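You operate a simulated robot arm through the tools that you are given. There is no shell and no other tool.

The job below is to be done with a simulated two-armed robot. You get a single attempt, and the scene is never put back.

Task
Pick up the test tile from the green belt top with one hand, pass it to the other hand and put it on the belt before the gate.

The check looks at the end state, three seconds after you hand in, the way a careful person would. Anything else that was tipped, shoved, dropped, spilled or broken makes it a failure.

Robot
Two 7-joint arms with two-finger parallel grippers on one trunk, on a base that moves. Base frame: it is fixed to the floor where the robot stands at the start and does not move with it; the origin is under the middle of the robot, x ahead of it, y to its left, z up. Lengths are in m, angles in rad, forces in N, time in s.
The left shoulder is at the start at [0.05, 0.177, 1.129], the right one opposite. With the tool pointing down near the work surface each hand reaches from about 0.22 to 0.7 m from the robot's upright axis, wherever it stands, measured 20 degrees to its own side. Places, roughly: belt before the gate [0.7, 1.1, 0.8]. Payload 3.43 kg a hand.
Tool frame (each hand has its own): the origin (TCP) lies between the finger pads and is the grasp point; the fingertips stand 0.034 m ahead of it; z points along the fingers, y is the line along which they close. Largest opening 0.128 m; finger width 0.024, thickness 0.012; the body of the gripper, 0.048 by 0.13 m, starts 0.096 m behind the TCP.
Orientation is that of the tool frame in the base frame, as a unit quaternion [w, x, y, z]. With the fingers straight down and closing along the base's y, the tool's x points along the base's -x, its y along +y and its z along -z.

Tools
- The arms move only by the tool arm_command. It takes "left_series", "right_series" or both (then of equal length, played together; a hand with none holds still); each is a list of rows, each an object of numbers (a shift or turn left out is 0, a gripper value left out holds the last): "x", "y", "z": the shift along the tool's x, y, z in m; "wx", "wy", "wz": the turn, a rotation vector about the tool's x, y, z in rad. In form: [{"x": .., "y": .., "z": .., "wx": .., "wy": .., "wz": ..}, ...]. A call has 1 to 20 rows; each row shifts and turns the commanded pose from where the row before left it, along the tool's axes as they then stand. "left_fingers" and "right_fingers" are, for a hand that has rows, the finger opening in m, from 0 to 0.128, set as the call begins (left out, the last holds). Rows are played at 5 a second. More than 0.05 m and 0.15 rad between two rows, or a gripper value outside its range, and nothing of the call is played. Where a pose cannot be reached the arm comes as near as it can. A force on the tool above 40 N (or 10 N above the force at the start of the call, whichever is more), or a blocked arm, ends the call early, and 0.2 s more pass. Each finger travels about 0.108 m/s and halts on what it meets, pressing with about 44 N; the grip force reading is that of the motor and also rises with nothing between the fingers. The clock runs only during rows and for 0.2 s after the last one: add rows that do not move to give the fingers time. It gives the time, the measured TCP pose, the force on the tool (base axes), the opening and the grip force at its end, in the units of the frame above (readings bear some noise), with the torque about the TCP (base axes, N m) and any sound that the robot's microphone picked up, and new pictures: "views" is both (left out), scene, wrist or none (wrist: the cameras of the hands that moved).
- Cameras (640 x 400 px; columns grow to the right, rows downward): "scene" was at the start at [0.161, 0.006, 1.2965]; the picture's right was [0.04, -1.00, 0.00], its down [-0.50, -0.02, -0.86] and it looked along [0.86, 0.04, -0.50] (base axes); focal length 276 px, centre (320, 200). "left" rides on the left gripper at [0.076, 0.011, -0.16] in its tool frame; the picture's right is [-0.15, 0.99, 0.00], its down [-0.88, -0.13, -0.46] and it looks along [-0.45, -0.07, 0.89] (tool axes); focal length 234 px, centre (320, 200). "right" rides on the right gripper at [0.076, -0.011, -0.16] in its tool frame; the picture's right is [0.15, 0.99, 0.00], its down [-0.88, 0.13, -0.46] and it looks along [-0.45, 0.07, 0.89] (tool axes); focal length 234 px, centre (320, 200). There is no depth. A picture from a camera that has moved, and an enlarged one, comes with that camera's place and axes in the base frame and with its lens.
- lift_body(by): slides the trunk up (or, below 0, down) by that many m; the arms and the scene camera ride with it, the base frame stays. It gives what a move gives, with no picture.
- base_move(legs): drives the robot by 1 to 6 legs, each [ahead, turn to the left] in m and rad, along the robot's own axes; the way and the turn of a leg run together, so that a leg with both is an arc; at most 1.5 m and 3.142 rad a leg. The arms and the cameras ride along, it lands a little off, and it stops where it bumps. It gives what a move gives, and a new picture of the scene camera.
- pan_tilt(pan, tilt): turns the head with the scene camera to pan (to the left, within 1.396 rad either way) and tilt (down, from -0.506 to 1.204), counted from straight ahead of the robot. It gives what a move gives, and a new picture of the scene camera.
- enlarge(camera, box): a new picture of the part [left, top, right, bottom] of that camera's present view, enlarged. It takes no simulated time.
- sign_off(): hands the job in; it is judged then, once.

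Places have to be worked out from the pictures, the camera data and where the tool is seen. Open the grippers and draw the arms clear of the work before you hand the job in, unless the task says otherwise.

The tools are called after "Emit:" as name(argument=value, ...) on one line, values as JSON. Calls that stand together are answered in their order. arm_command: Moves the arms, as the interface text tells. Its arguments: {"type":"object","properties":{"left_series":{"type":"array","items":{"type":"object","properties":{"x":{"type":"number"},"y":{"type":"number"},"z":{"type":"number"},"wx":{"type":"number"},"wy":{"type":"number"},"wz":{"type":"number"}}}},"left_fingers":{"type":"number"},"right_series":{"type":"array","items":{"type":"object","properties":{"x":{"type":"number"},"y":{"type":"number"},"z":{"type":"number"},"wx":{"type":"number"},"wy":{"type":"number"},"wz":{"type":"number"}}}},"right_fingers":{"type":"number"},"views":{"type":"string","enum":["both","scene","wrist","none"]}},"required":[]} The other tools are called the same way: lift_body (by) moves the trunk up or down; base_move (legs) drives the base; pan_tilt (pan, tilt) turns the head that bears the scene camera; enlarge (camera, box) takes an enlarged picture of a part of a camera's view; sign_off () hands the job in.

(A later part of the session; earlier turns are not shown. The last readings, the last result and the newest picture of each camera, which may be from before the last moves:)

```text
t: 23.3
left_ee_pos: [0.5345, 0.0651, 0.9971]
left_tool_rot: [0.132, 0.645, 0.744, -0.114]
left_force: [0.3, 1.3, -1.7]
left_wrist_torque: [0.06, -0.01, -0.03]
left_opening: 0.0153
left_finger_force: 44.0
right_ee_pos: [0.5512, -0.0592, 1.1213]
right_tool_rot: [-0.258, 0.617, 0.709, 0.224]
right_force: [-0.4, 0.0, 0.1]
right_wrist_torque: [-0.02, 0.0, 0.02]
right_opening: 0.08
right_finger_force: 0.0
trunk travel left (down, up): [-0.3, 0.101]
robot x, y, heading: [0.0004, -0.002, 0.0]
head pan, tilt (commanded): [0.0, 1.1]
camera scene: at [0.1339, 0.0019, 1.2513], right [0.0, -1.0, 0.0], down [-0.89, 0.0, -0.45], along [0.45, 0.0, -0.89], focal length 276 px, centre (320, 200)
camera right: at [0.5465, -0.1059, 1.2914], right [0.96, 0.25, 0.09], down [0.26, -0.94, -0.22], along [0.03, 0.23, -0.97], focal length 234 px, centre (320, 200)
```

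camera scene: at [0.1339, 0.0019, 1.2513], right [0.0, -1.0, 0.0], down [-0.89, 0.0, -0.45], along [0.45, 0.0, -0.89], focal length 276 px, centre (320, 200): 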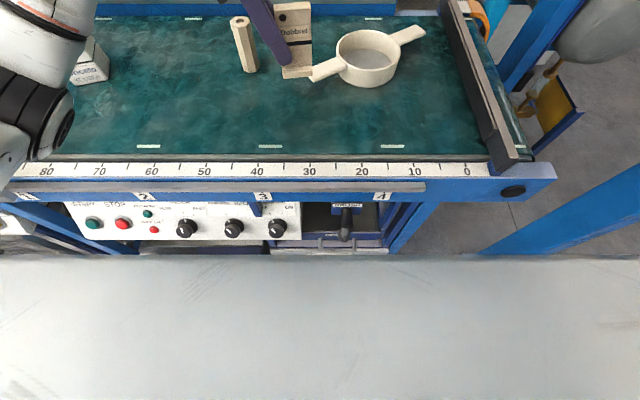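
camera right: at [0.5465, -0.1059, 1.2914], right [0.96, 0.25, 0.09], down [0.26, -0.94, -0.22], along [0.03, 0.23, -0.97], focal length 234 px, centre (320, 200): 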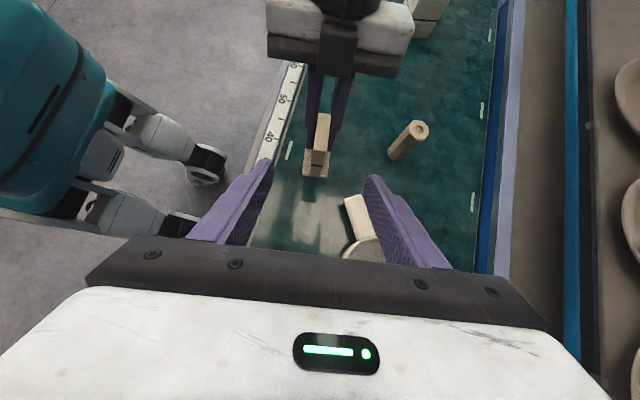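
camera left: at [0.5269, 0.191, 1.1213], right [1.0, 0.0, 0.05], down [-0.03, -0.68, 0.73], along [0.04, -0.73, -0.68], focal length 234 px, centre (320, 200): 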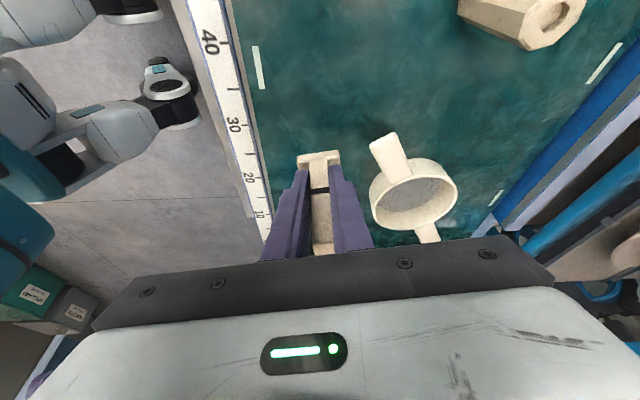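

The right hand is at the stand-off point and sees the tile centred between its fingers. I tilt the head up for a better side view of both hands.

Emit:
pan_tilt(pan=0.0, tilt=0.6)

Emit:
enlarge(camera="right", box=[240, 60, 400, 220])

```text
t: 24.2
left_ee_pos: [0.5341, 0.0649, 0.997]
left_tool_rot: [0.132, 0.646, 0.744, -0.114]
left_force: [-0.1, 0.6, -1.0]
left_wrist_torque: [0.02, 0.03, 0.01]
left_opening: 0.0153
left_finger_force: 43.5
right_ee_pos: [0.5517, -0.0593, 1.1204]
right_tool_rot: [-0.258, 0.617, 0.709, 0.224]
right_force: [-0.3, 0.2, -0.7]
right_wrist_torque: [-0.01, -0.01, 0.01]
right_opening: 0.0801
right_finger_force: 0.0
trunk travel left (down, up): [-0.3, 0.101]
robot x, y, heading: [-0.0029, -0.0006, -0.001]
head pan, tilt (commanded): [0.0, 0.6]
camera scene: at [0.1592, 0.0021, 1.2898], right [0.0, -1.0, 0.0], down [-0.57, 0.0, -0.82], along [0.82, 0.0, -0.57], focal length 276 px, centre (320, 200)
```

scene: 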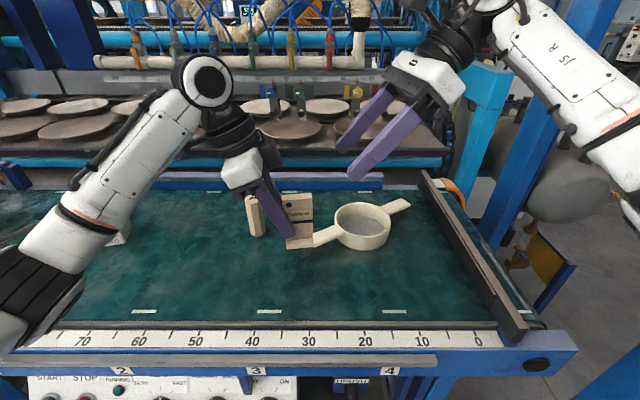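

```text
2.50 times, centred on (320, 140) of right
camera zoom: at [0.5464, -0.1058, 1.2912], right [0.96, 0.25, 0.09], down [0.26, -0.94, -0.22], along [0.03, 0.23, -0.97], focal length 585 px, centre (320, 350)
```

zoom: 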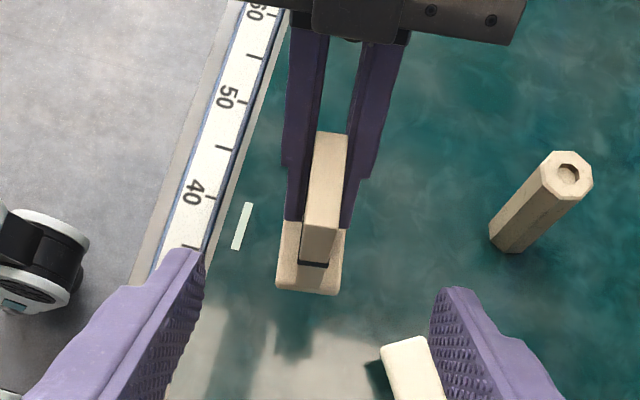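

The tile's corner as seen by the right camera matches my estimate within 3 mm. I advance the right hand 0.12 m along its fingers so they straddle the tile's upper right part.

Emit:
arm_command(right_series=[{"z": 0.03}, {"z": 0.03}, {"z": 0.03}, {"z": 0.03}, {}], views="both")

Emit:
enlarge(camera="scene", box=[220, 130, 400, 270])

Emit:
enlarge(camera="right", box=[240, 100, 400, 260])

```text
t: 25.4
left_ee_pos: [0.5351, 0.0652, 0.9966]
left_tool_rot: [0.132, 0.645, 0.744, -0.114]
left_force: [-0.3, -0.1, -0.6]
left_wrist_torque: [0.04, -0.01, 0.02]
left_opening: 0.0156
left_finger_force: 43.9
right_ee_pos: [0.5421, 0.0189, 1.0285]
right_tool_rot: [-0.258, 0.617, 0.709, 0.224]
right_force: [0.2, -0.1, 0.1]
right_wrist_torque: [0.01, 0.06, 0.01]
right_opening: 0.0802
right_finger_force: 0.1
trunk travel left (down, up): [-0.3, 0.101]
robot x, y, heading: [-0.0, -0.0008, -0.005]
head pan, tilt (commanded): [0.0, 0.6]
camera scene: at [0.1591, 0.002, 1.2899], right [0.0, -1.0, 0.0], down [-0.56, 0.0, -0.83], along [0.83, 0.0, -0.56], focal length 276 px, centre (320, 200)
camera right: at [0.5378, -0.0283, 1.2001], right [0.96, 0.25, 0.09], down [0.26, -0.94, -0.22], along [0.03, 0.23, -0.97], focal length 234 px, centre (320, 200)
```

scene: 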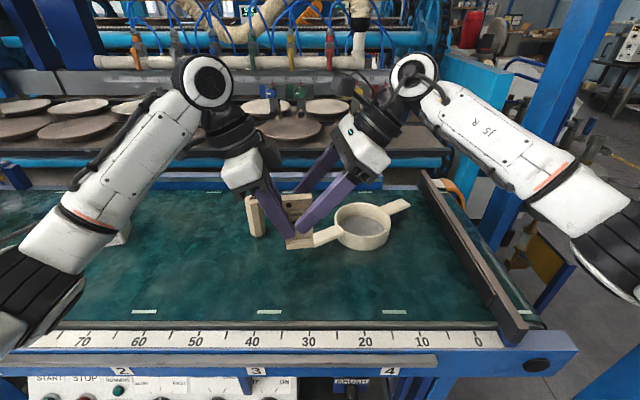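
right: 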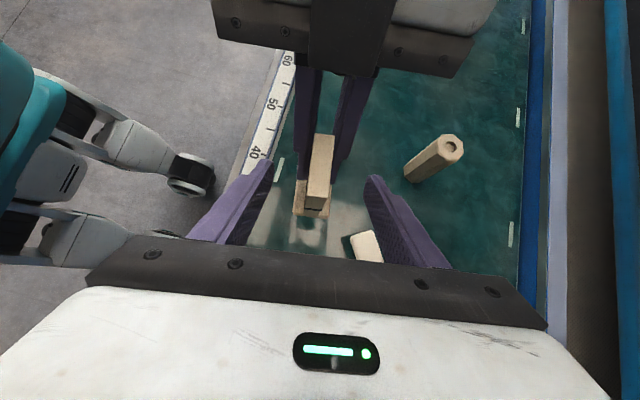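

```text
2.86 times, centred on (310, 200) of scene
camera zoom: at [0.1591, 0.002, 1.2899], right [0.0, -1.0, 0.0], down [-0.56, 0.0, -0.83], along [0.83, 0.0, -0.56], focal length 790 px, centre (349, 200)
```

zoom: 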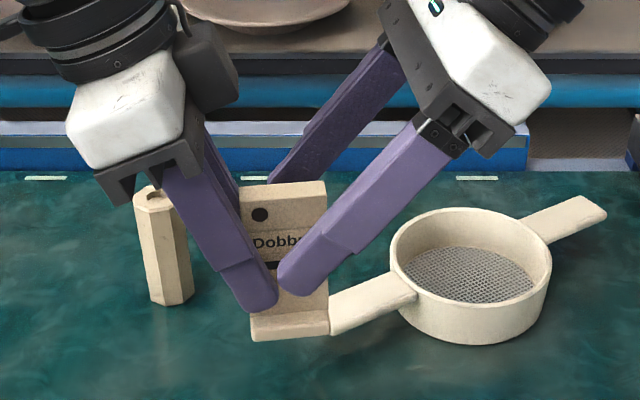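

```text
2.50 times, centred on (320, 180) of right
camera zoom: at [0.5378, -0.0283, 1.2001], right [0.96, 0.25, 0.09], down [0.26, -0.94, -0.22], along [0.03, 0.23, -0.97], focal length 585 px, centre (320, 250)
```

zoom: 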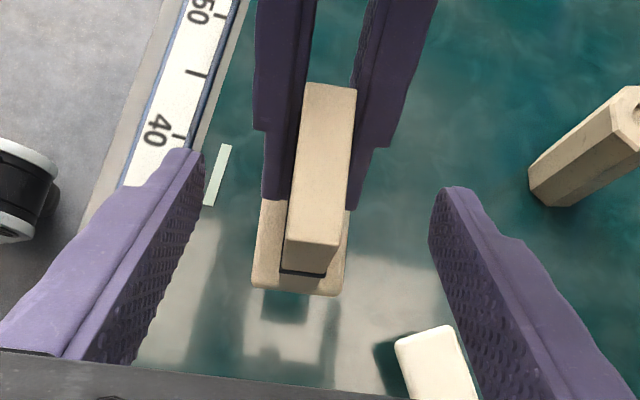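

The right fingers straddle the upper right part of the tile, with clearance to the left fingers. I close the right gripper.

Emit:
arm_command(right_series=[{}, {}, {}, {}, {}], right_fingers=0.0, views="both")

Emit:
enlarge(camera="scene", box=[220, 130, 400, 270])

```text
t: 26.6
left_ee_pos: [0.5351, 0.0654, 0.9969]
left_tool_rot: [0.131, 0.645, 0.745, -0.113]
left_force: [14.8, 2.6, -2.9]
left_wrist_torque: [-0.05, 0.15, 0.27]
left_opening: 0.0155
left_finger_force: 43.9
right_ee_pos: [0.5408, 0.0199, 1.0298]
right_tool_rot: [-0.259, 0.615, 0.71, 0.223]
right_force: [-14.9, -2.2, 1.0]
right_wrist_torque: [0.03, 0.3, 0.43]
right_opening: 0.0156
right_finger_force: 43.9
trunk travel left (down, up): [-0.3, 0.101]
robot x, y, heading: [0.0031, 0.002, 0.003]
head pan, tilt (commanded): [0.0, 0.6]
camera scene: at [0.1592, 0.0021, 1.2899], right [0.0, -1.0, 0.0], down [-0.57, 0.0, -0.83], along [0.83, 0.0, -0.57], focal length 276 px, centre (320, 200)
camera right: at [0.5372, -0.028, 1.2004], right [0.96, 0.25, 0.09], down [0.27, -0.94, -0.22], along [0.03, 0.23, -0.97], focal length 234 px, centre (320, 200)
```

scene: 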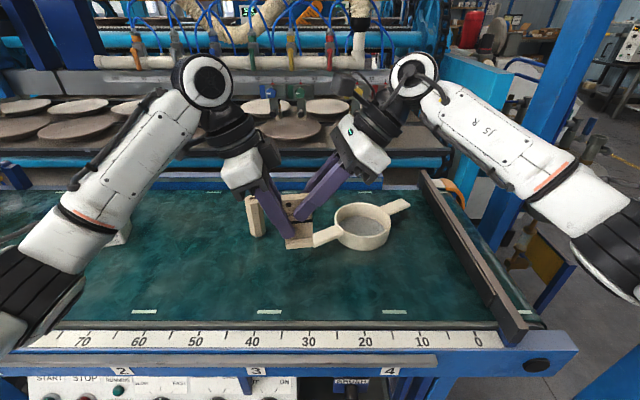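
right: 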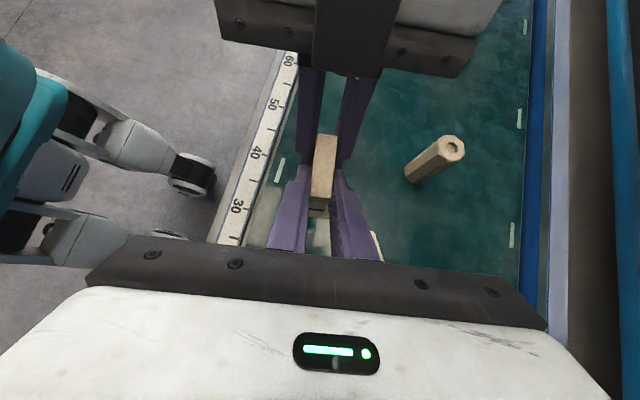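

```text
2.86 times, centred on (310, 200) of scene
camera zoom: at [0.1592, 0.0021, 1.2899], right [0.0, -1.0, 0.0], down [-0.57, 0.0, -0.83], along [0.83, 0.0, -0.57], focal length 790 px, centre (349, 200)
```

zoom: 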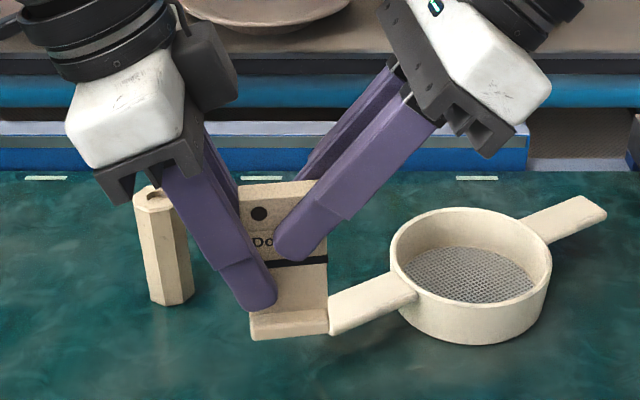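

Both hands now hold the tile, with about 15 N of side load between them because the right hand sits ~1.3 mm off. I relieve that with a tiny shift of the right hand, then open the left one.

Emit:
arm_command(right_series=[{"y": -0.0012}, {}], views="none")

Emit:
arm_command(left_series=[{}, {}, {}], left_fingers=0.06, views="both")

Emit:
enlarge(camera="scene", box=[220, 130, 400, 270])

```text
t: 27.2
left_ee_pos: [0.533, 0.0651, 0.9963]
left_tool_rot: [0.132, 0.645, 0.744, -0.113]
left_force: [12.4, 0.2, -1.2]
left_wrist_torque: [0.13, 0.0, 0.2]
left_opening: 0.0152
left_finger_force: 43.4
right_ee_pos: [0.5419, 0.0193, 1.0292]
right_tool_rot: [-0.259, 0.616, 0.71, 0.224]
right_force: [-12.5, -0.2, 1.1]
right_wrist_torque: [-0.08, 0.43, 0.4]
right_opening: 0.0156
right_finger_force: 43.7
trunk travel left (down, up): [-0.3, 0.101]
robot x, y, heading: [-0.0008, -0.0016, -0.001]
head pan, tilt (commanded): [0.0, 0.6]
```

```text
t: 28.0
left_ee_pos: [0.5328, 0.0651, 0.9956]
left_tool_rot: [0.129, 0.646, 0.743, -0.115]
left_force: [0.2, -0.4, 0.0]
left_wrist_torque: [0.04, 0.02, -0.01]
left_opening: 0.06
left_finger_force: 0.0
right_ee_pos: [0.5415, 0.0181, 1.0289]
right_tool_rot: [-0.259, 0.616, 0.709, 0.224]
right_force: [0.3, -0.6, 0.5]
right_wrist_torque: [0.01, 0.0, 0.02]
right_opening: 0.0154
right_finger_force: 44.0
trunk travel left (down, up): [-0.3, 0.101]
robot x, y, heading: [0.0011, -0.0002, 0.002]
head pan, tilt (commanded): [0.0, 0.6]
camera scene: at [0.1592, 0.0021, 1.2899], right [0.0, -1.0, 0.0], down [-0.56, 0.0, -0.83], along [0.83, 0.0, -0.56], focal length 276 px, centre (320, 200)
camera left: at [0.5268, 0.191, 1.121], right [1.0, 0.0, 0.05], down [-0.03, -0.68, 0.73], along [0.04, -0.73, -0.68], focal length 234 px, centre (320, 200)
```

scene: 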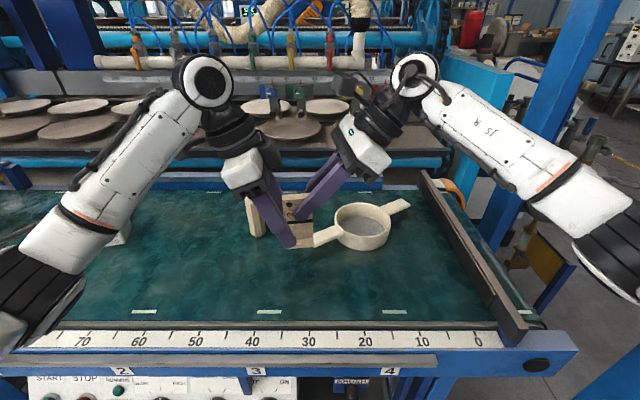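
left: 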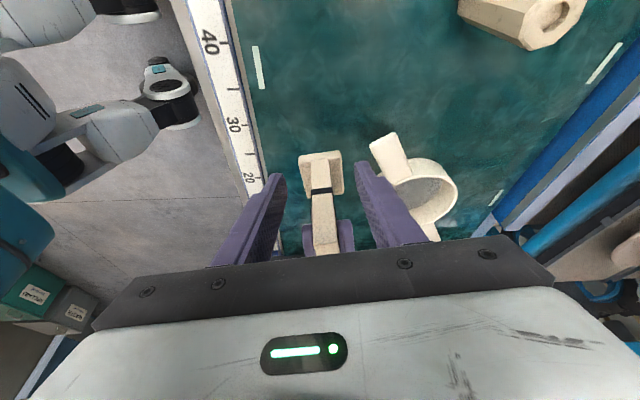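

```text
2.86 times, centred on (310, 200) of scene
camera zoom: at [0.1592, 0.0021, 1.2899], right [0.0, -1.0, 0.0], down [-0.56, 0.0, -0.83], along [0.83, 0.0, -0.56], focal length 790 px, centre (349, 200)
```

zoom: 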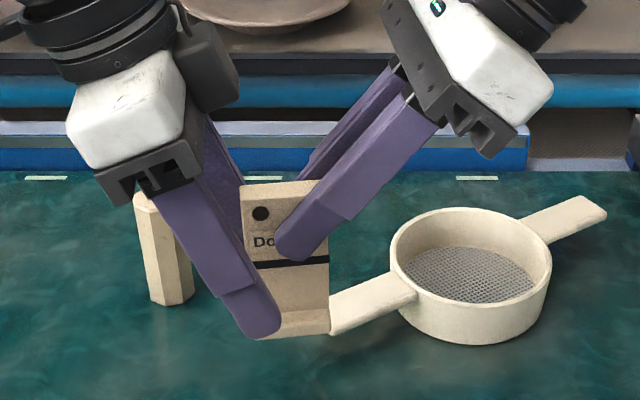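

The right hand alone holds the tile now, and left-hand forces are zero. I withdraw the left hand along its fingers, up and to the left.

Emit:
arm_command(left_series=[{"z": -0.03}, {"z": -0.03}, {"z": -0.03}, {"z": -0.03}, {"z": -0.03}, {}], views="both")

```text
t: 29.4
left_ee_pos: [0.5266, 0.1173, 1.1368]
left_tool_rot: [0.13, 0.645, 0.744, -0.115]
left_force: [0.3, -0.3, -0.1]
left_wrist_torque: [0.0, -0.02, 0.0]
left_opening: 0.06
left_finger_force: 0.0
right_ee_pos: [0.5404, 0.019, 1.0303]
right_tool_rot: [-0.259, 0.616, 0.71, 0.224]
right_force: [-0.5, 0.1, 0.8]
right_wrist_torque: [0.0, 0.01, -0.02]
right_opening: 0.015
right_finger_force: 44.0
trunk travel left (down, up): [-0.3, 0.101]
robot x, y, heading: [0.0006, 0.0003, -0.002]
head pan, tilt (commanded): [0.0, 0.6]
camera scene: at [0.1593, 0.0021, 1.2899], right [0.0, -1.0, 0.0], down [-0.57, 0.0, -0.82], along [0.82, 0.0, -0.57], focal length 276 px, centre (320, 200)
camera left: at [0.52, 0.2437, 1.2614], right [1.0, 0.0, 0.05], down [-0.03, -0.68, 0.73], along [0.04, -0.73, -0.68], focal length 234 px, centre (320, 200)
```

scene: 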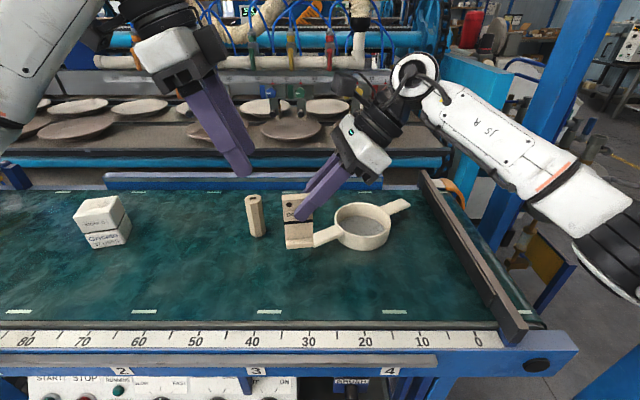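
left: 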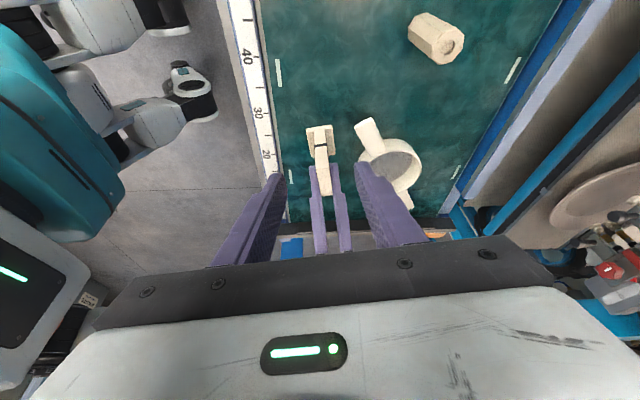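

The handover is done: the right hand holds the tile upright. I raise and retract both arms away from the belt before looking at the gate and driving.

Emit:
arm_command(left_series=[{"x": 0.027, "y": -0.0156, "z": -0.0206}, {"x": 0.027, "y": -0.0156, "z": -0.0206}, {"x": 0.027, "y": -0.0156, "z": -0.0206}, {"x": 0.027, "y": -0.0156, "z": -0.0206}, {"x": 0.027, "y": -0.0156, "z": -0.0206}, {}], right_series=[{"x": 0.0074, "y": -0.0212, "z": -0.02}, {"x": 0.0074, "y": -0.0212, "z": -0.02}, {"x": 0.0074, "y": -0.0212, "z": -0.02}, {"x": 0.0074, "y": -0.0212, "z": -0.02}, {"x": 0.0074, "y": -0.0212, "z": -0.02}, {}], views="none")

Emit:
pan_tilt(pan=0.85, tilt=0.4)

```text
t: 30.8
left_ee_pos: [0.4269, 0.2652, 1.1885]
left_tool_rot: [0.131, 0.646, 0.743, -0.115]
left_force: [0.7, 0.8, 0.5]
left_wrist_torque: [-0.01, -0.01, -0.01]
left_opening: 0.0601
left_finger_force: 0.0
right_ee_pos: [0.4422, -0.0338, 1.1308]
right_tool_rot: [-0.258, 0.616, 0.709, 0.224]
right_force: [0.5, 0.3, -1.1]
right_wrist_torque: [-0.03, -0.01, -0.04]
right_opening: 0.0156
right_finger_force: 43.9
trunk travel left (down, up): [-0.3, 0.101]
robot x, y, heading: [0.0014, 0.0011, -0.001]
head pan, tilt (commanded): [0.0, 0.6]
```

```text
t: 32.0
left_ee_pos: [0.4278, 0.2646, 1.1884]
left_tool_rot: [0.131, 0.646, 0.744, -0.114]
left_force: [-0.6, -0.1, -0.1]
left_wrist_torque: [-0.01, 0.0, 0.02]
left_opening: 0.06
left_finger_force: 0.0
right_ee_pos: [0.4419, -0.033, 1.1306]
right_tool_rot: [-0.259, 0.616, 0.709, 0.225]
right_force: [-0.5, -0.2, -1.6]
right_wrist_torque: [-0.04, 0.02, 0.04]
right_opening: 0.0154
right_finger_force: 43.9
trunk travel left (down, up): [-0.3, 0.101]
robot x, y, heading: [0.0027, -0.0047, -0.005]
head pan, tilt (commanded): [0.85, 0.4]
camera scene: at [0.132, 0.0716, 1.3081], right [0.75, -0.66, 0.0], down [-0.26, -0.29, -0.92], along [0.61, 0.69, -0.39], focal length 276 px, centre (320, 200)
```

scene: 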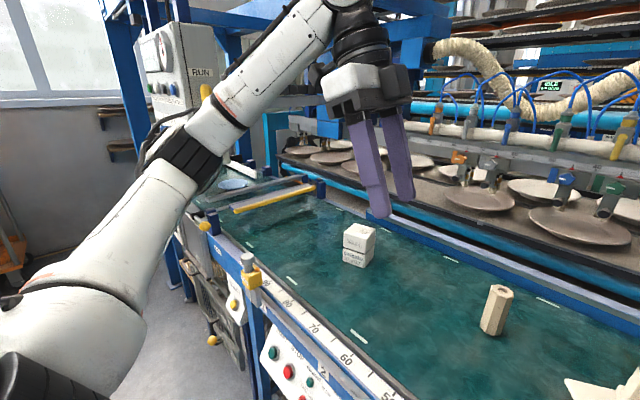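

Emit:
enlarge(camera="scene", box=[180, 150, 360, 260])

Emit:
enlarge(camera="scene", box=[160, 200, 290, 360])

```text
3.56 times, centred on (270, 205) of scene
camera zoom: at [0.132, 0.0716, 1.3081], right [0.75, -0.66, 0.0], down [-0.26, -0.29, -0.92], along [0.61, 0.69, -0.39], focal length 983 px, centre (498, 182)
```

zoom: 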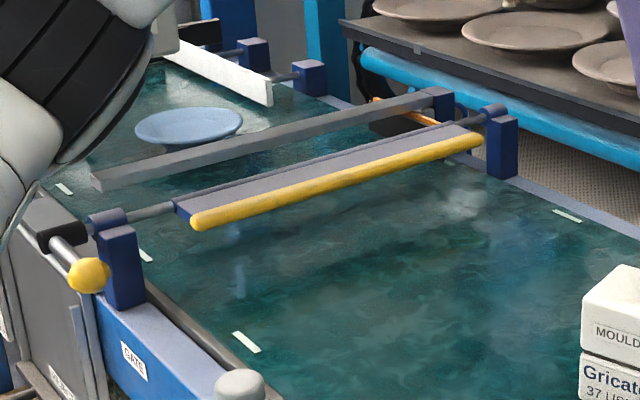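

```text
2.50 times, centred on (225, 280) of scene
camera zoom: at [0.132, 0.0716, 1.3081], right [0.75, -0.66, 0.0], down [-0.26, -0.29, -0.92], along [0.61, 0.69, -0.39], focal length 691 px, centre (558, 0)
```

zoom: 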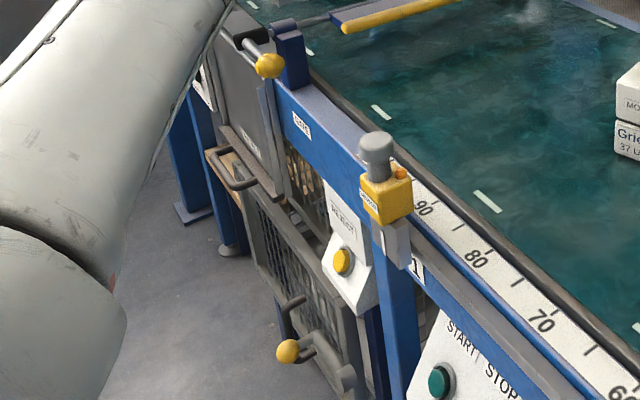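

Now the gate is clear: a flap on a shaft between two blue posts at y≈0.955 (z≈0.90), with its lever at the near side; the target y≈1.1 lies beyond it, between the gate and a grey bar (upstream side), with a light-blue bowl further at y≈1.37. I back off 0.12 m and turn left to drive along the belt.

Emit:
base_move(legs=[[-0.12, 0.0], [0.0, 0.785]])

```text
t: 35.3
left_ee_pos: [-0.0119, 0.4904, 1.1883]
left_tool_rot: [0.165, 0.305, 0.936, -0.053]
left_force: [0.5, 0.2, 0.4]
left_wrist_torque: [-0.04, -0.03, -0.02]
left_opening: 0.06
left_finger_force: 0.0
right_ee_pos: [0.2115, 0.2939, 1.1304]
right_tool_rot: [-0.325, 0.291, 0.893, 0.106]
right_force: [-0.3, 0.4, -1.7]
right_wrist_torque: [-0.03, -0.01, 0.01]
right_opening: 0.0154
right_finger_force: 43.6
trunk travel left (down, up): [-0.3, 0.101]
robot x, y, heading: [-0.1217, -0.007, 0.796]
head pan, tilt (commanded): [0.85, 0.4]
camera scene: at [-0.0786, 0.1449, 1.3081], right [1.0, 0.08, 0.0], down [0.03, -0.39, -0.92], along [-0.07, 0.92, -0.39], focal length 276 px, centre (320, 200)
```

scene: 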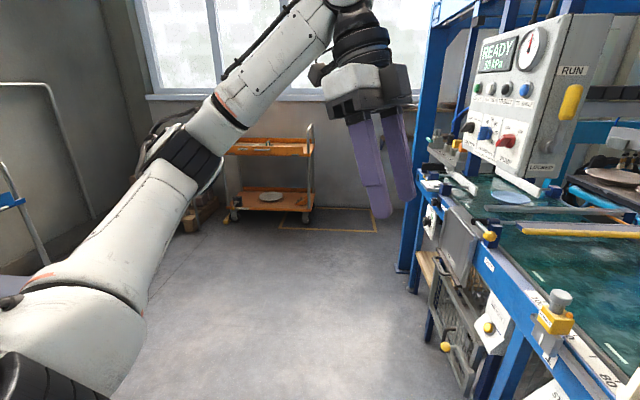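

The aisle along the belt is free. I finish the turn to face along the belt and drive the first part, then look again.

Emit:
base_move(legs=[[0.0, 0.775], [0.4, 0.0]])

Emit:
pan_tilt(pan=-0.75, tilt=0.45)

```text
t: 39.8
left_ee_pos: [-0.3772, 0.8284, 1.1878]
left_tool_rot: [0.174, -0.065, 0.982, 0.011]
left_force: [0.1, -0.6, -0.7]
left_wrist_torque: [0.03, -0.01, -0.02]
left_opening: 0.0601
left_finger_force: 0.1
right_ee_pos: [-0.0788, 0.8395, 1.1305]
right_tool_rot: [-0.341, -0.062, 0.938, -0.022]
right_force: [0.8, 0.2, -1.1]
right_wrist_torque: [-0.01, -0.03, -0.01]
right_opening: 0.0156
right_finger_force: 43.9
trunk travel left (down, up): [-0.3, 0.101]
robot x, y, heading: [-0.12, 0.3981, 1.558]
head pan, tilt (commanded): [0.85, 0.4]
camera scene: at [-0.1843, 0.532, 1.3081], right [0.67, 0.74, 0.0], down [0.29, -0.26, -0.92], along [-0.69, 0.61, -0.39], focal length 276 px, centre (320, 200)
```

scene: 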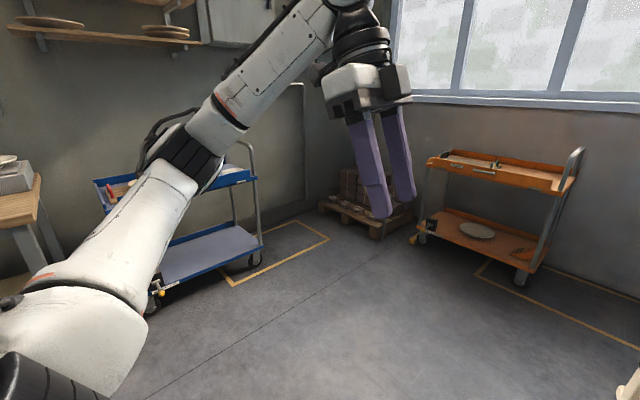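

```text
t: 41.5
left_ee_pos: [-0.3768, 0.8279, 1.1879]
left_tool_rot: [0.173, -0.064, 0.983, 0.011]
left_force: [-0.1, -0.1, -0.5]
left_wrist_torque: [0.01, 0.0, -0.01]
left_opening: 0.0602
left_finger_force: 0.0
right_ee_pos: [-0.0781, 0.8382, 1.1308]
right_tool_rot: [-0.342, -0.061, 0.938, -0.022]
right_force: [0.3, 0.0, -1.6]
right_wrist_torque: [0.0, -0.01, -0.02]
right_opening: 0.0152
right_finger_force: 44.0
trunk travel left (down, up): [-0.3, 0.101]
robot x, y, heading: [-0.1138, 0.4003, 1.561]
head pan, tilt (commanded): [-0.75, 0.45]
camera scene: at [-0.052, 0.5364, 1.3035], right [0.73, -0.69, 0.0], down [-0.3, -0.32, -0.9], along [0.62, 0.65, -0.44], focal length 276 px, centre (320, 200)
```

scene: 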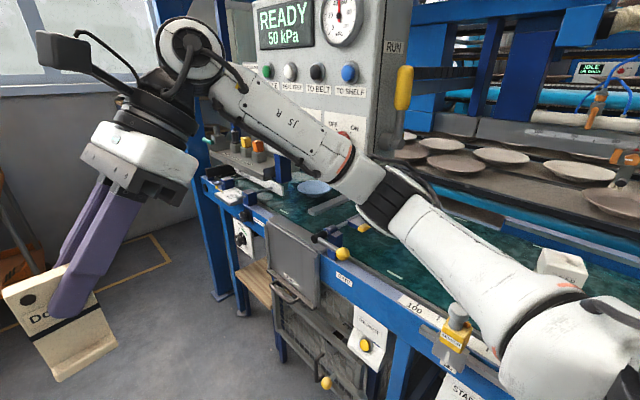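

The tile is still held well. A control cabinet hangs near the belt's front edge close to the gate, so I need its exact extent before reaching there; I enlarge that part.

Emit:
enlarge(camera="scene", box=[190, 0, 430, 200])

Emit:
enlarge(camera="scene", box=[200, 160, 440, 320])

```text
2.00 times, centred on (310, 100) of scene
camera zoom: at [-0.052, 0.5364, 1.3035], right [0.73, -0.69, 0.0], down [-0.3, -0.32, -0.9], along [0.62, 0.65, -0.44], focal length 553 px, centre (340, 400)
```

zoom: 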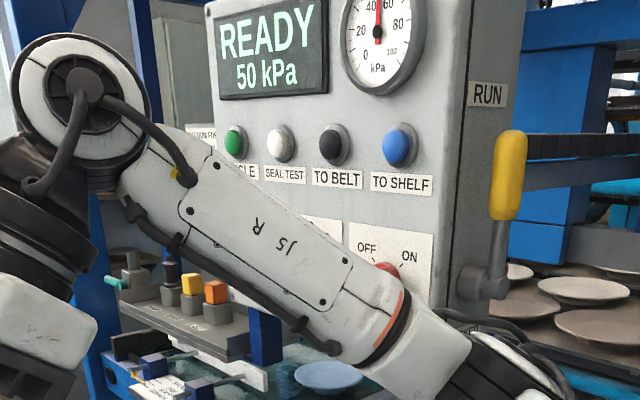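

```text
2.50 times, centred on (320, 240) of scene
camera zoom: at [-0.052, 0.5364, 1.3035], right [0.73, -0.69, 0.0], down [-0.3, -0.32, -0.9], along [0.62, 0.65, -0.44], focal length 691 px, centre (320, 100)
```

zoom: 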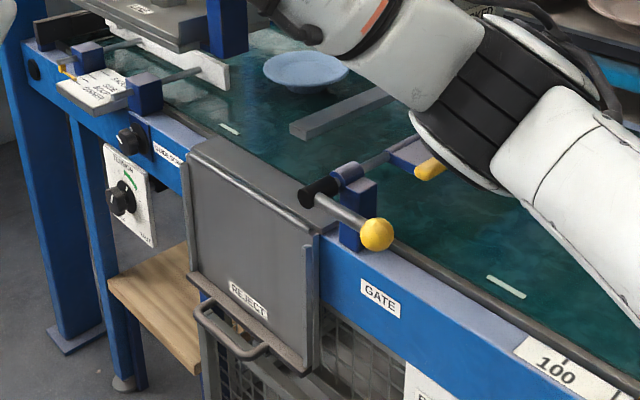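

The bay between the gate shaft (y≈0.955) and a grey bar is partly hidden by my own right arm. I turn the robot right to a heading of about 0.55 so the cabinet and bay can be viewed past the hands.

Emit:
base_move(legs=[[0.0, -1.0]])

Emit:
pan_tilt(pan=0.35, tilt=0.4)

```text
t: 44.4
left_ee_pos: [0.1044, 0.8497, 1.1886]
left_tool_rot: [0.157, 0.415, 0.893, -0.073]
left_force: [-0.5, -0.2, -0.3]
left_wrist_torque: [0.02, 0.0, -0.03]
left_opening: 0.06
left_finger_force: 0.1
right_ee_pos: [0.2761, 0.6033, 1.1299]
right_tool_rot: [-0.31, 0.396, 0.852, 0.144]
right_force: [0.8, 0.2, -1.3]
right_wrist_torque: [0.02, 0.02, 0.01]
right_opening: 0.0153
right_finger_force: 44.4
trunk travel left (down, up): [-0.3, 0.101]
robot x, y, heading: [-0.1149, 0.3931, 0.563]
head pan, tilt (commanded): [-0.75, 0.45]
camera scene: at [0.0338, 0.4194, 1.3034], right [-0.19, -0.98, 0.0], down [-0.43, 0.08, -0.9], along [0.88, -0.17, -0.44], focal length 276 px, centre (320, 200)
```

scene: 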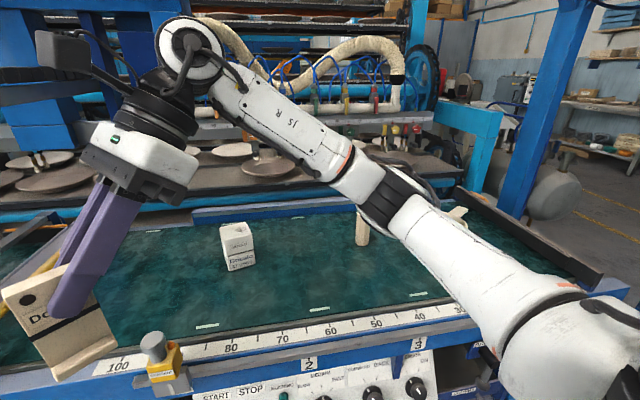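

```text
t: 45.8
left_ee_pos: [0.1044, 0.848, 1.1874]
left_tool_rot: [0.157, 0.414, 0.893, -0.073]
left_force: [-0.6, 0.0, -0.1]
left_wrist_torque: [-0.02, -0.04, -0.02]
left_opening: 0.06
left_finger_force: 0.0
right_ee_pos: [0.2747, 0.6036, 1.1309]
right_tool_rot: [-0.31, 0.396, 0.852, 0.144]
right_force: [-0.8, 1.4, -1.5]
right_wrist_torque: [-0.01, -0.05, 0.03]
right_opening: 0.015
right_finger_force: 43.6
trunk travel left (down, up): [-0.3, 0.101]
robot x, y, heading: [-0.1139, 0.3977, 0.559]
head pan, tilt (commanded): [0.351, 0.4]
camera scene: at [0.0002, 0.5101, 1.3081], right [0.79, -0.61, 0.0], down [-0.24, -0.31, -0.92], along [0.56, 0.73, -0.39], focal length 276 px, centre (320, 200)
```

scene: 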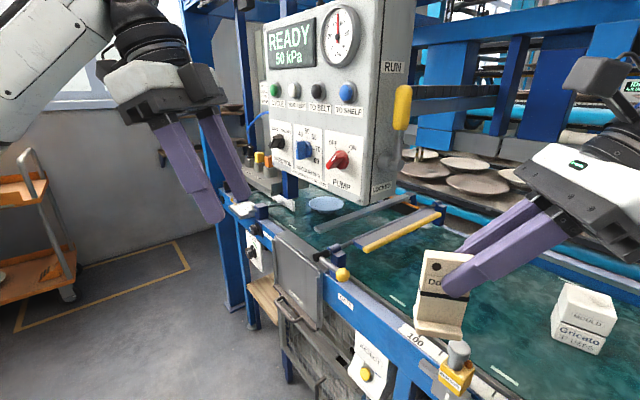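

A clear view of cabinet, gate and bay. I enlarge the bay and the cabinet's lower edge.

Emit:
enlarge(camera="scene", box=[220, 160, 460, 320])

Emit:
enlarge(camera="scene", box=[230, 0, 430, 210])

Emit:
enlarge(camera="scene", box=[290, 170, 450, 280])

```text
2.50 times, centred on (340, 240) of scene
camera zoom: at [0.0002, 0.5101, 1.3081], right [0.79, -0.61, 0.0], down [-0.24, -0.31, -0.92], along [0.56, 0.73, -0.39], focal length 691 px, centre (270, 100)
```

zoom: 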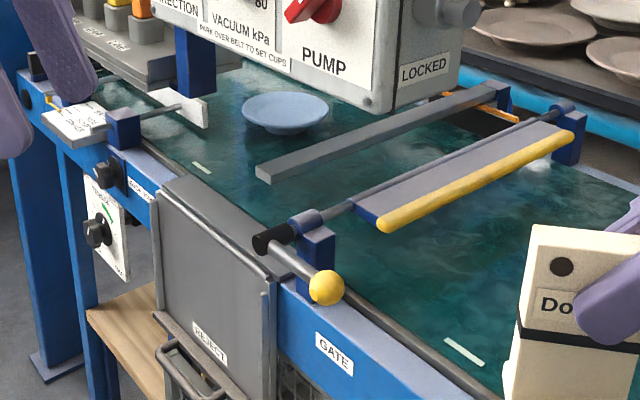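

```text
1.90 times, centred on (330, 105) of scene
camera zoom: at [0.0002, 0.5101, 1.3081], right [0.79, -0.61, 0.0], down [-0.24, -0.31, -0.92], along [0.56, 0.73, -0.39], focal length 527 px, centre (301, 381)
```

zoom: 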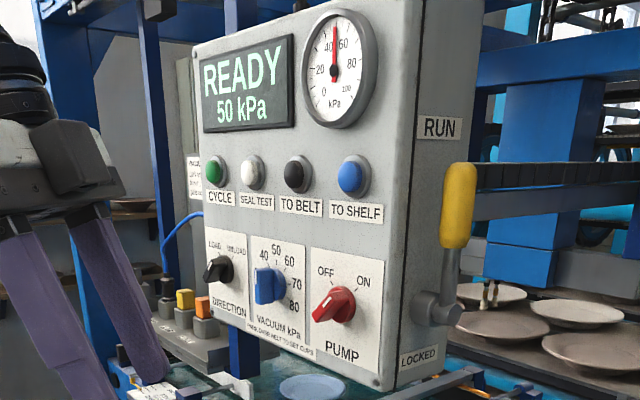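

```text
3.64 times, centred on (370, 225) of scene
camera zoom: at [0.0002, 0.5101, 1.3081], right [0.79, -0.61, 0.0], down [-0.24, -0.31, -0.92], along [0.56, 0.73, -0.39], focal length 1006 px, centre (138, 109)
```

zoom: 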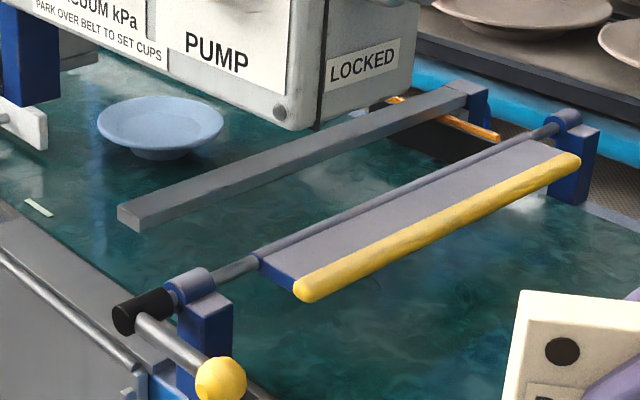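

Triangulating across views: the cabinet occupies x≈0.37–0.46, y≈0.83–1.22, z≥1.095 with a lever at (0.41, 0.81); gate shaft at y≈0.98 (z≈0.90) and the grey bar at y≈1.125, so the free bay is y≈1.0–1.11, centre ≈1.053. I will reach around the cabinet's right side with the hand pointing forward: first I move the right hand to the right and swing it about the vertical to point forward.

Emit:
arm_command(right_series=[{"x": -0.0345, "y": -0.0048, "z": -0.0289}, {"x": -0.0345, "y": -0.0048, "z": -0.0289}, {"x": -0.0345, "y": -0.0048, "z": -0.0289}, {"x": -0.0345, "y": -0.0048, "z": -0.0289}, {"x": -0.0345, "y": -0.0048, "z": -0.0289}, {"x": -0.0345, "y": -0.0048, "z": -0.0289}, {"x": -0.0345, "y": -0.0048, "z": -0.0289}, {"wx": -0.0915, "wz": 0.1093}, {"wx": -0.0915, "wz": 0.1093}, {"wx": -0.0915, "wz": 0.1093}, {"wx": -0.0915, "wz": 0.1093}, {"wx": -0.0915, "wz": 0.1093}, {"wx": -0.0915, "wz": 0.1093}, {"wx": -0.0915, "wz": 0.1093}, {"wx": -0.0915, "wz": 0.1093}, {"wx": -0.0915, "wz": 0.1093}, {"wx": -0.0915, "wz": 0.1093}, {"wx": -0.0915, "wz": 0.1093}, {"wx": -0.0915, "wz": 0.1093}, {}], views="both")

Emit:
pan_tilt(pan=-0.3, tilt=0.45)

```text
t: 50.0
left_ee_pos: [0.1039, 0.849, 1.1891]
left_tool_rot: [0.157, 0.415, 0.893, -0.072]
left_force: [-0.2, 0.4, 1.2]
left_wrist_torque: [0.0, 0.01, -0.02]
left_opening: 0.0599
left_finger_force: 0.0
right_ee_pos: [0.4529, 0.3398, 1.1305]
right_tool_rot: [-0.095, 0.904, 0.259, 0.327]
right_force: [-0.9, -0.5, -0.7]
right_wrist_torque: [-0.04, -0.02, -0.04]
right_opening: 0.0154
right_finger_force: 43.6
trunk travel left (down, up): [-0.3, 0.101]
robot x, y, heading: [-0.1151, 0.3985, 0.561]
head pan, tilt (commanded): [0.351, 0.4]
camera scene: at [0.0002, 0.5099, 1.3082], right [0.79, -0.61, 0.0], down [-0.24, -0.31, -0.92], along [0.56, 0.73, -0.39], focal length 276 px, centre (320, 200)
camera right: at [0.4095, 0.3254, 1.3014], right [0.62, -0.78, 0.09], down [-0.75, -0.62, -0.22], along [0.23, 0.06, -0.97], focal length 234 px, centre (320, 200)
```

scene: 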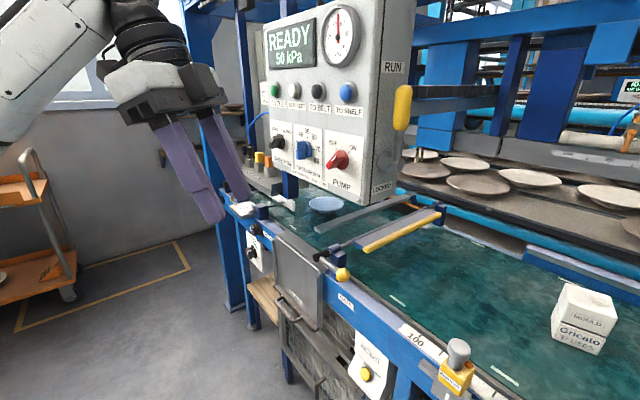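
right: 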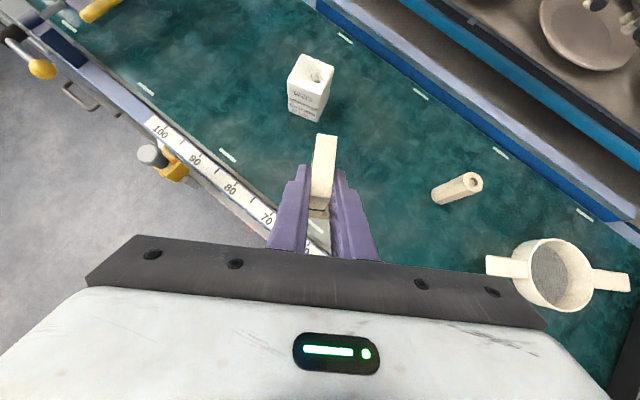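

```text
t: 51.0
left_ee_pos: [0.105, 0.8497, 1.1879]
left_tool_rot: [0.158, 0.415, 0.893, -0.073]
left_force: [-0.3, 0.3, -0.1]
left_wrist_torque: [0.03, 0.0, 0.01]
left_opening: 0.0599
left_finger_force: 0.0
right_ee_pos: [0.4534, 0.3406, 1.1294]
right_tool_rot: [-0.096, 0.903, 0.26, 0.328]
right_force: [0.2, -0.1, -0.8]
right_wrist_torque: [-0.05, 0.0, -0.02]
right_opening: 0.0151
right_finger_force: 43.9
trunk travel left (down, up): [-0.3, 0.101]
robot x, y, heading: [-0.1189, 0.4002, 0.564]
head pan, tilt (commanded): [-0.3, 0.45]
camera scene: at [0.0322, 0.4606, 1.3035], right [0.26, -0.97, 0.0], down [-0.42, -0.11, -0.9], along [0.87, 0.23, -0.44], focal length 276 px, centre (320, 200)
```

scene: 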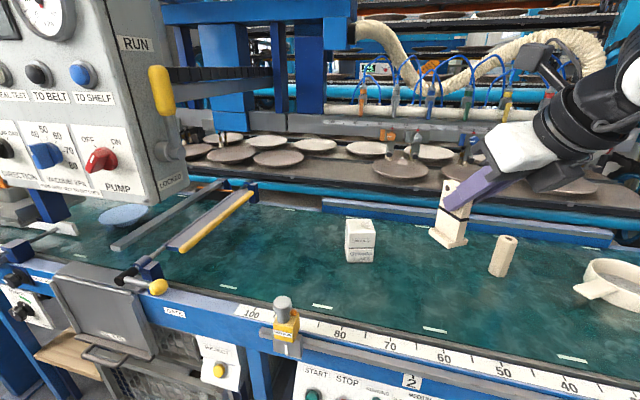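

The right hand now points forward with the tile upright below it. Before driving closer, I bring the hand further out to the robot's right so it will pass clear of the cabinet and its lever.

Emit:
arm_command(right_series=[{"x": -0.0187, "y": 0.0328, "z": -0.0157}, {"x": -0.0187, "y": 0.0328, "z": -0.0157}, {"x": -0.0187, "y": 0.0328, "z": -0.0157}, {"x": -0.0187, "y": 0.0328, "z": -0.0157}, {"x": -0.0187, "y": 0.0328, "z": -0.0157}, {}], views="none")

Emit:
base_move(legs=[[0.1, 0.0], [0.0, 0.35]])

```text
t: 52.4
left_ee_pos: [0.1044, 0.8492, 1.1895]
left_tool_rot: [0.157, 0.414, 0.893, -0.073]
left_force: [0.0, 0.2, 0.1]
left_wrist_torque: [0.03, 0.01, 0.02]
left_opening: 0.0603
left_finger_force: 0.1
right_ee_pos: [0.4376, 0.1366, 1.1299]
right_tool_rot: [-0.095, 0.903, 0.26, 0.328]
right_force: [-0.2, -0.5, -2.0]
right_wrist_torque: [0.0, 0.01, 0.0]
right_opening: 0.0152
right_finger_force: 43.8
trunk travel left (down, up): [-0.3, 0.101]
robot x, y, heading: [-0.1145, 0.3988, 0.562]
head pan, tilt (commanded): [-0.3, 0.45]
```

```text
t: 54.6
left_ee_pos: [0.0224, 0.949, 1.1886]
left_tool_rot: [0.167, 0.255, 0.951, -0.045]
left_force: [-0.1, 0.1, 0.3]
left_wrist_torque: [0.01, 0.03, -0.01]
left_opening: 0.0599
left_finger_force: 0.1
right_ee_pos: [0.575, 0.3923, 1.1305]
right_tool_rot: [-0.15, 0.845, 0.411, 0.306]
right_force: [0.1, -0.4, -1.0]
right_wrist_torque: [-0.05, 0.0, -0.02]
right_opening: 0.0151
right_finger_force: 43.6
trunk travel left (down, up): [-0.3, 0.101]
robot x, y, heading: [-0.0316, 0.453, 0.905]
head pan, tilt (commanded): [-0.3, 0.45]
camera scene: at [0.0862, 0.5591, 1.3035], right [0.57, -0.82, 0.0], down [-0.36, -0.25, -0.9], along [0.74, 0.51, -0.44], focal length 276 px, centre (320, 200)
```

scene: 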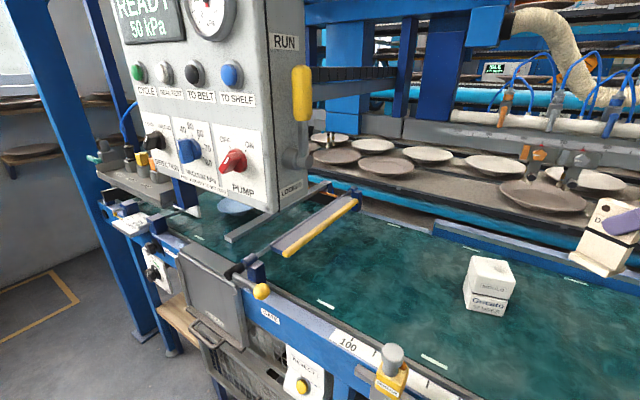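

No bump; the robot stands at (−0.03, 0.45), heading 0.905. I enlarge the bay from this closer viewpoint to refine gate and bar positions.

Emit:
enlarge(camera="scene", box=[210, 170, 390, 300])

```text
3.08 times, centred on (300, 235) of scene
camera zoom: at [0.0862, 0.5591, 1.3035], right [0.57, -0.82, 0.0], down [-0.36, -0.25, -0.9], along [0.74, 0.51, -0.44], focal length 851 px, centre (382, 92)
```

zoom: 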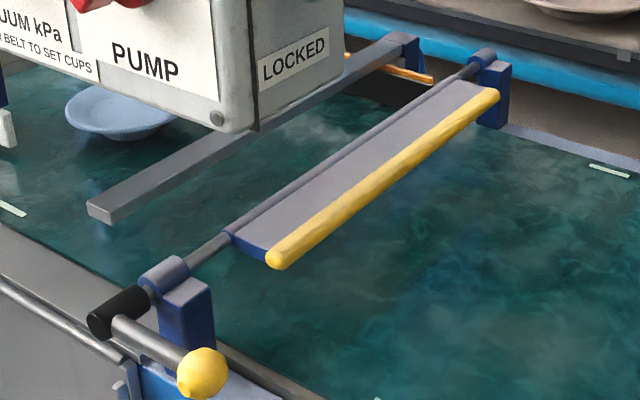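

The bay is confirmed: shaft at y≈0.99, near edge of the grey bar at y≈1.097, so the tile goes at y≈1.048, x≈0.67. I turn further left and advance 0.1 m, keeping the hand to the right of the cabinet.

Emit:
base_move(legs=[[0.0, 0.4]])

Emit:
pan_tilt(pan=-0.75, tilt=0.45)

```text
t: 56.2
left_ee_pos: [-0.1776, 0.932, 1.1885]
left_tool_rot: [0.173, 0.061, 0.983, -0.01]
left_force: [-0.2, 0.5, 0.2]
left_wrist_torque: [0.03, 0.05, 0.02]
left_opening: 0.06
left_finger_force: 0.0
right_ee_pos: [0.5488, 0.6337, 1.1297]
right_tool_rot: [-0.209, 0.746, 0.572, 0.27]
right_force: [0.9, 0.0, -1.0]
right_wrist_torque: [-0.04, 0.01, -0.02]
right_opening: 0.0156
right_finger_force: 44.3
trunk travel left (down, up): [-0.3, 0.101]
robot x, y, heading: [-0.0356, 0.4524, 1.308]
head pan, tilt (commanded): [-0.3, 0.45]
camera scene: at [0.0347, 0.5971, 1.3035], right [0.84, -0.54, 0.0], down [-0.23, -0.37, -0.9], along [0.48, 0.76, -0.44], focal length 276 px, centre (320, 200)
```

scene: 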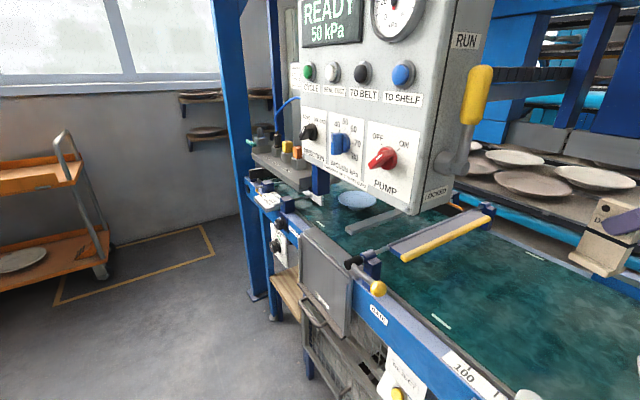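

```text
t: 57.1
left_ee_pos: [-0.1773, 0.9311, 1.1888]
left_tool_rot: [0.174, 0.061, 0.983, -0.011]
left_force: [0.1, -1.1, -0.4]
left_wrist_torque: [0.0, -0.03, -0.01]
left_opening: 0.06
left_finger_force: 0.0
right_ee_pos: [0.551, 0.6365, 1.1303]
right_tool_rot: [-0.208, 0.747, 0.571, 0.271]
right_force: [0.0, 0.5, -1.4]
right_wrist_torque: [-0.03, -0.02, 0.01]
right_opening: 0.0153
right_finger_force: 43.8
trunk travel left (down, up): [-0.3, 0.101]
robot x, y, heading: [-0.0351, 0.4511, 1.305]
head pan, tilt (commanded): [-0.75, 0.45]
camera scene: at [0.0638, 0.5678, 1.3035], right [0.53, -0.85, 0.0], down [-0.37, -0.23, -0.9], along [0.76, 0.47, -0.44], focal length 276 px, centre (320, 200)
```

scene: 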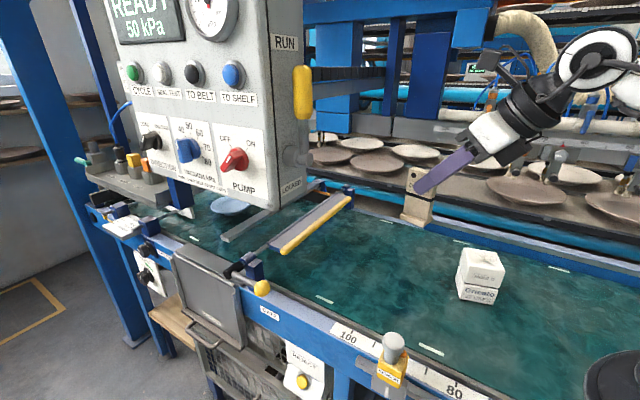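

The hand is at (0.55, 0.64) to the right of the cabinet, with clear space. I advance the base 0.1 m along the belt.

Emit:
base_move(legs=[[0.1, 0.0]])

```text
t: 58.3
left_ee_pos: [-0.15, 1.03, 1.1887]
left_tool_rot: [0.173, 0.062, 0.983, -0.012]
left_force: [0.1, -1.5, 0.6]
left_wrist_torque: [-0.03, 0.0, -0.01]
left_opening: 0.0602
left_finger_force: 0.0
right_ee_pos: [0.5764, 0.7312, 1.1286]
right_tool_rot: [-0.208, 0.747, 0.571, 0.271]
right_force: [-1.0, 0.4, -1.8]
right_wrist_torque: [-0.07, 0.01, -0.03]
right_opening: 0.0156
right_finger_force: 44.1
trunk travel left (down, up): [-0.3, 0.101]
robot x, y, heading: [-0.0093, 0.5447, 1.308]
head pan, tilt (commanded): [-0.75, 0.45]
camera scene: at [0.0904, 0.6653, 1.3033], right [0.53, -0.85, 0.0], down [-0.37, -0.23, -0.9], along [0.77, 0.47, -0.44], focal length 276 px, centre (320, 200)
```

scene: 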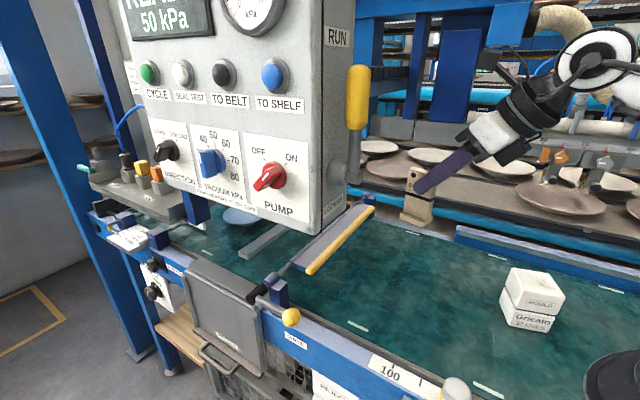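

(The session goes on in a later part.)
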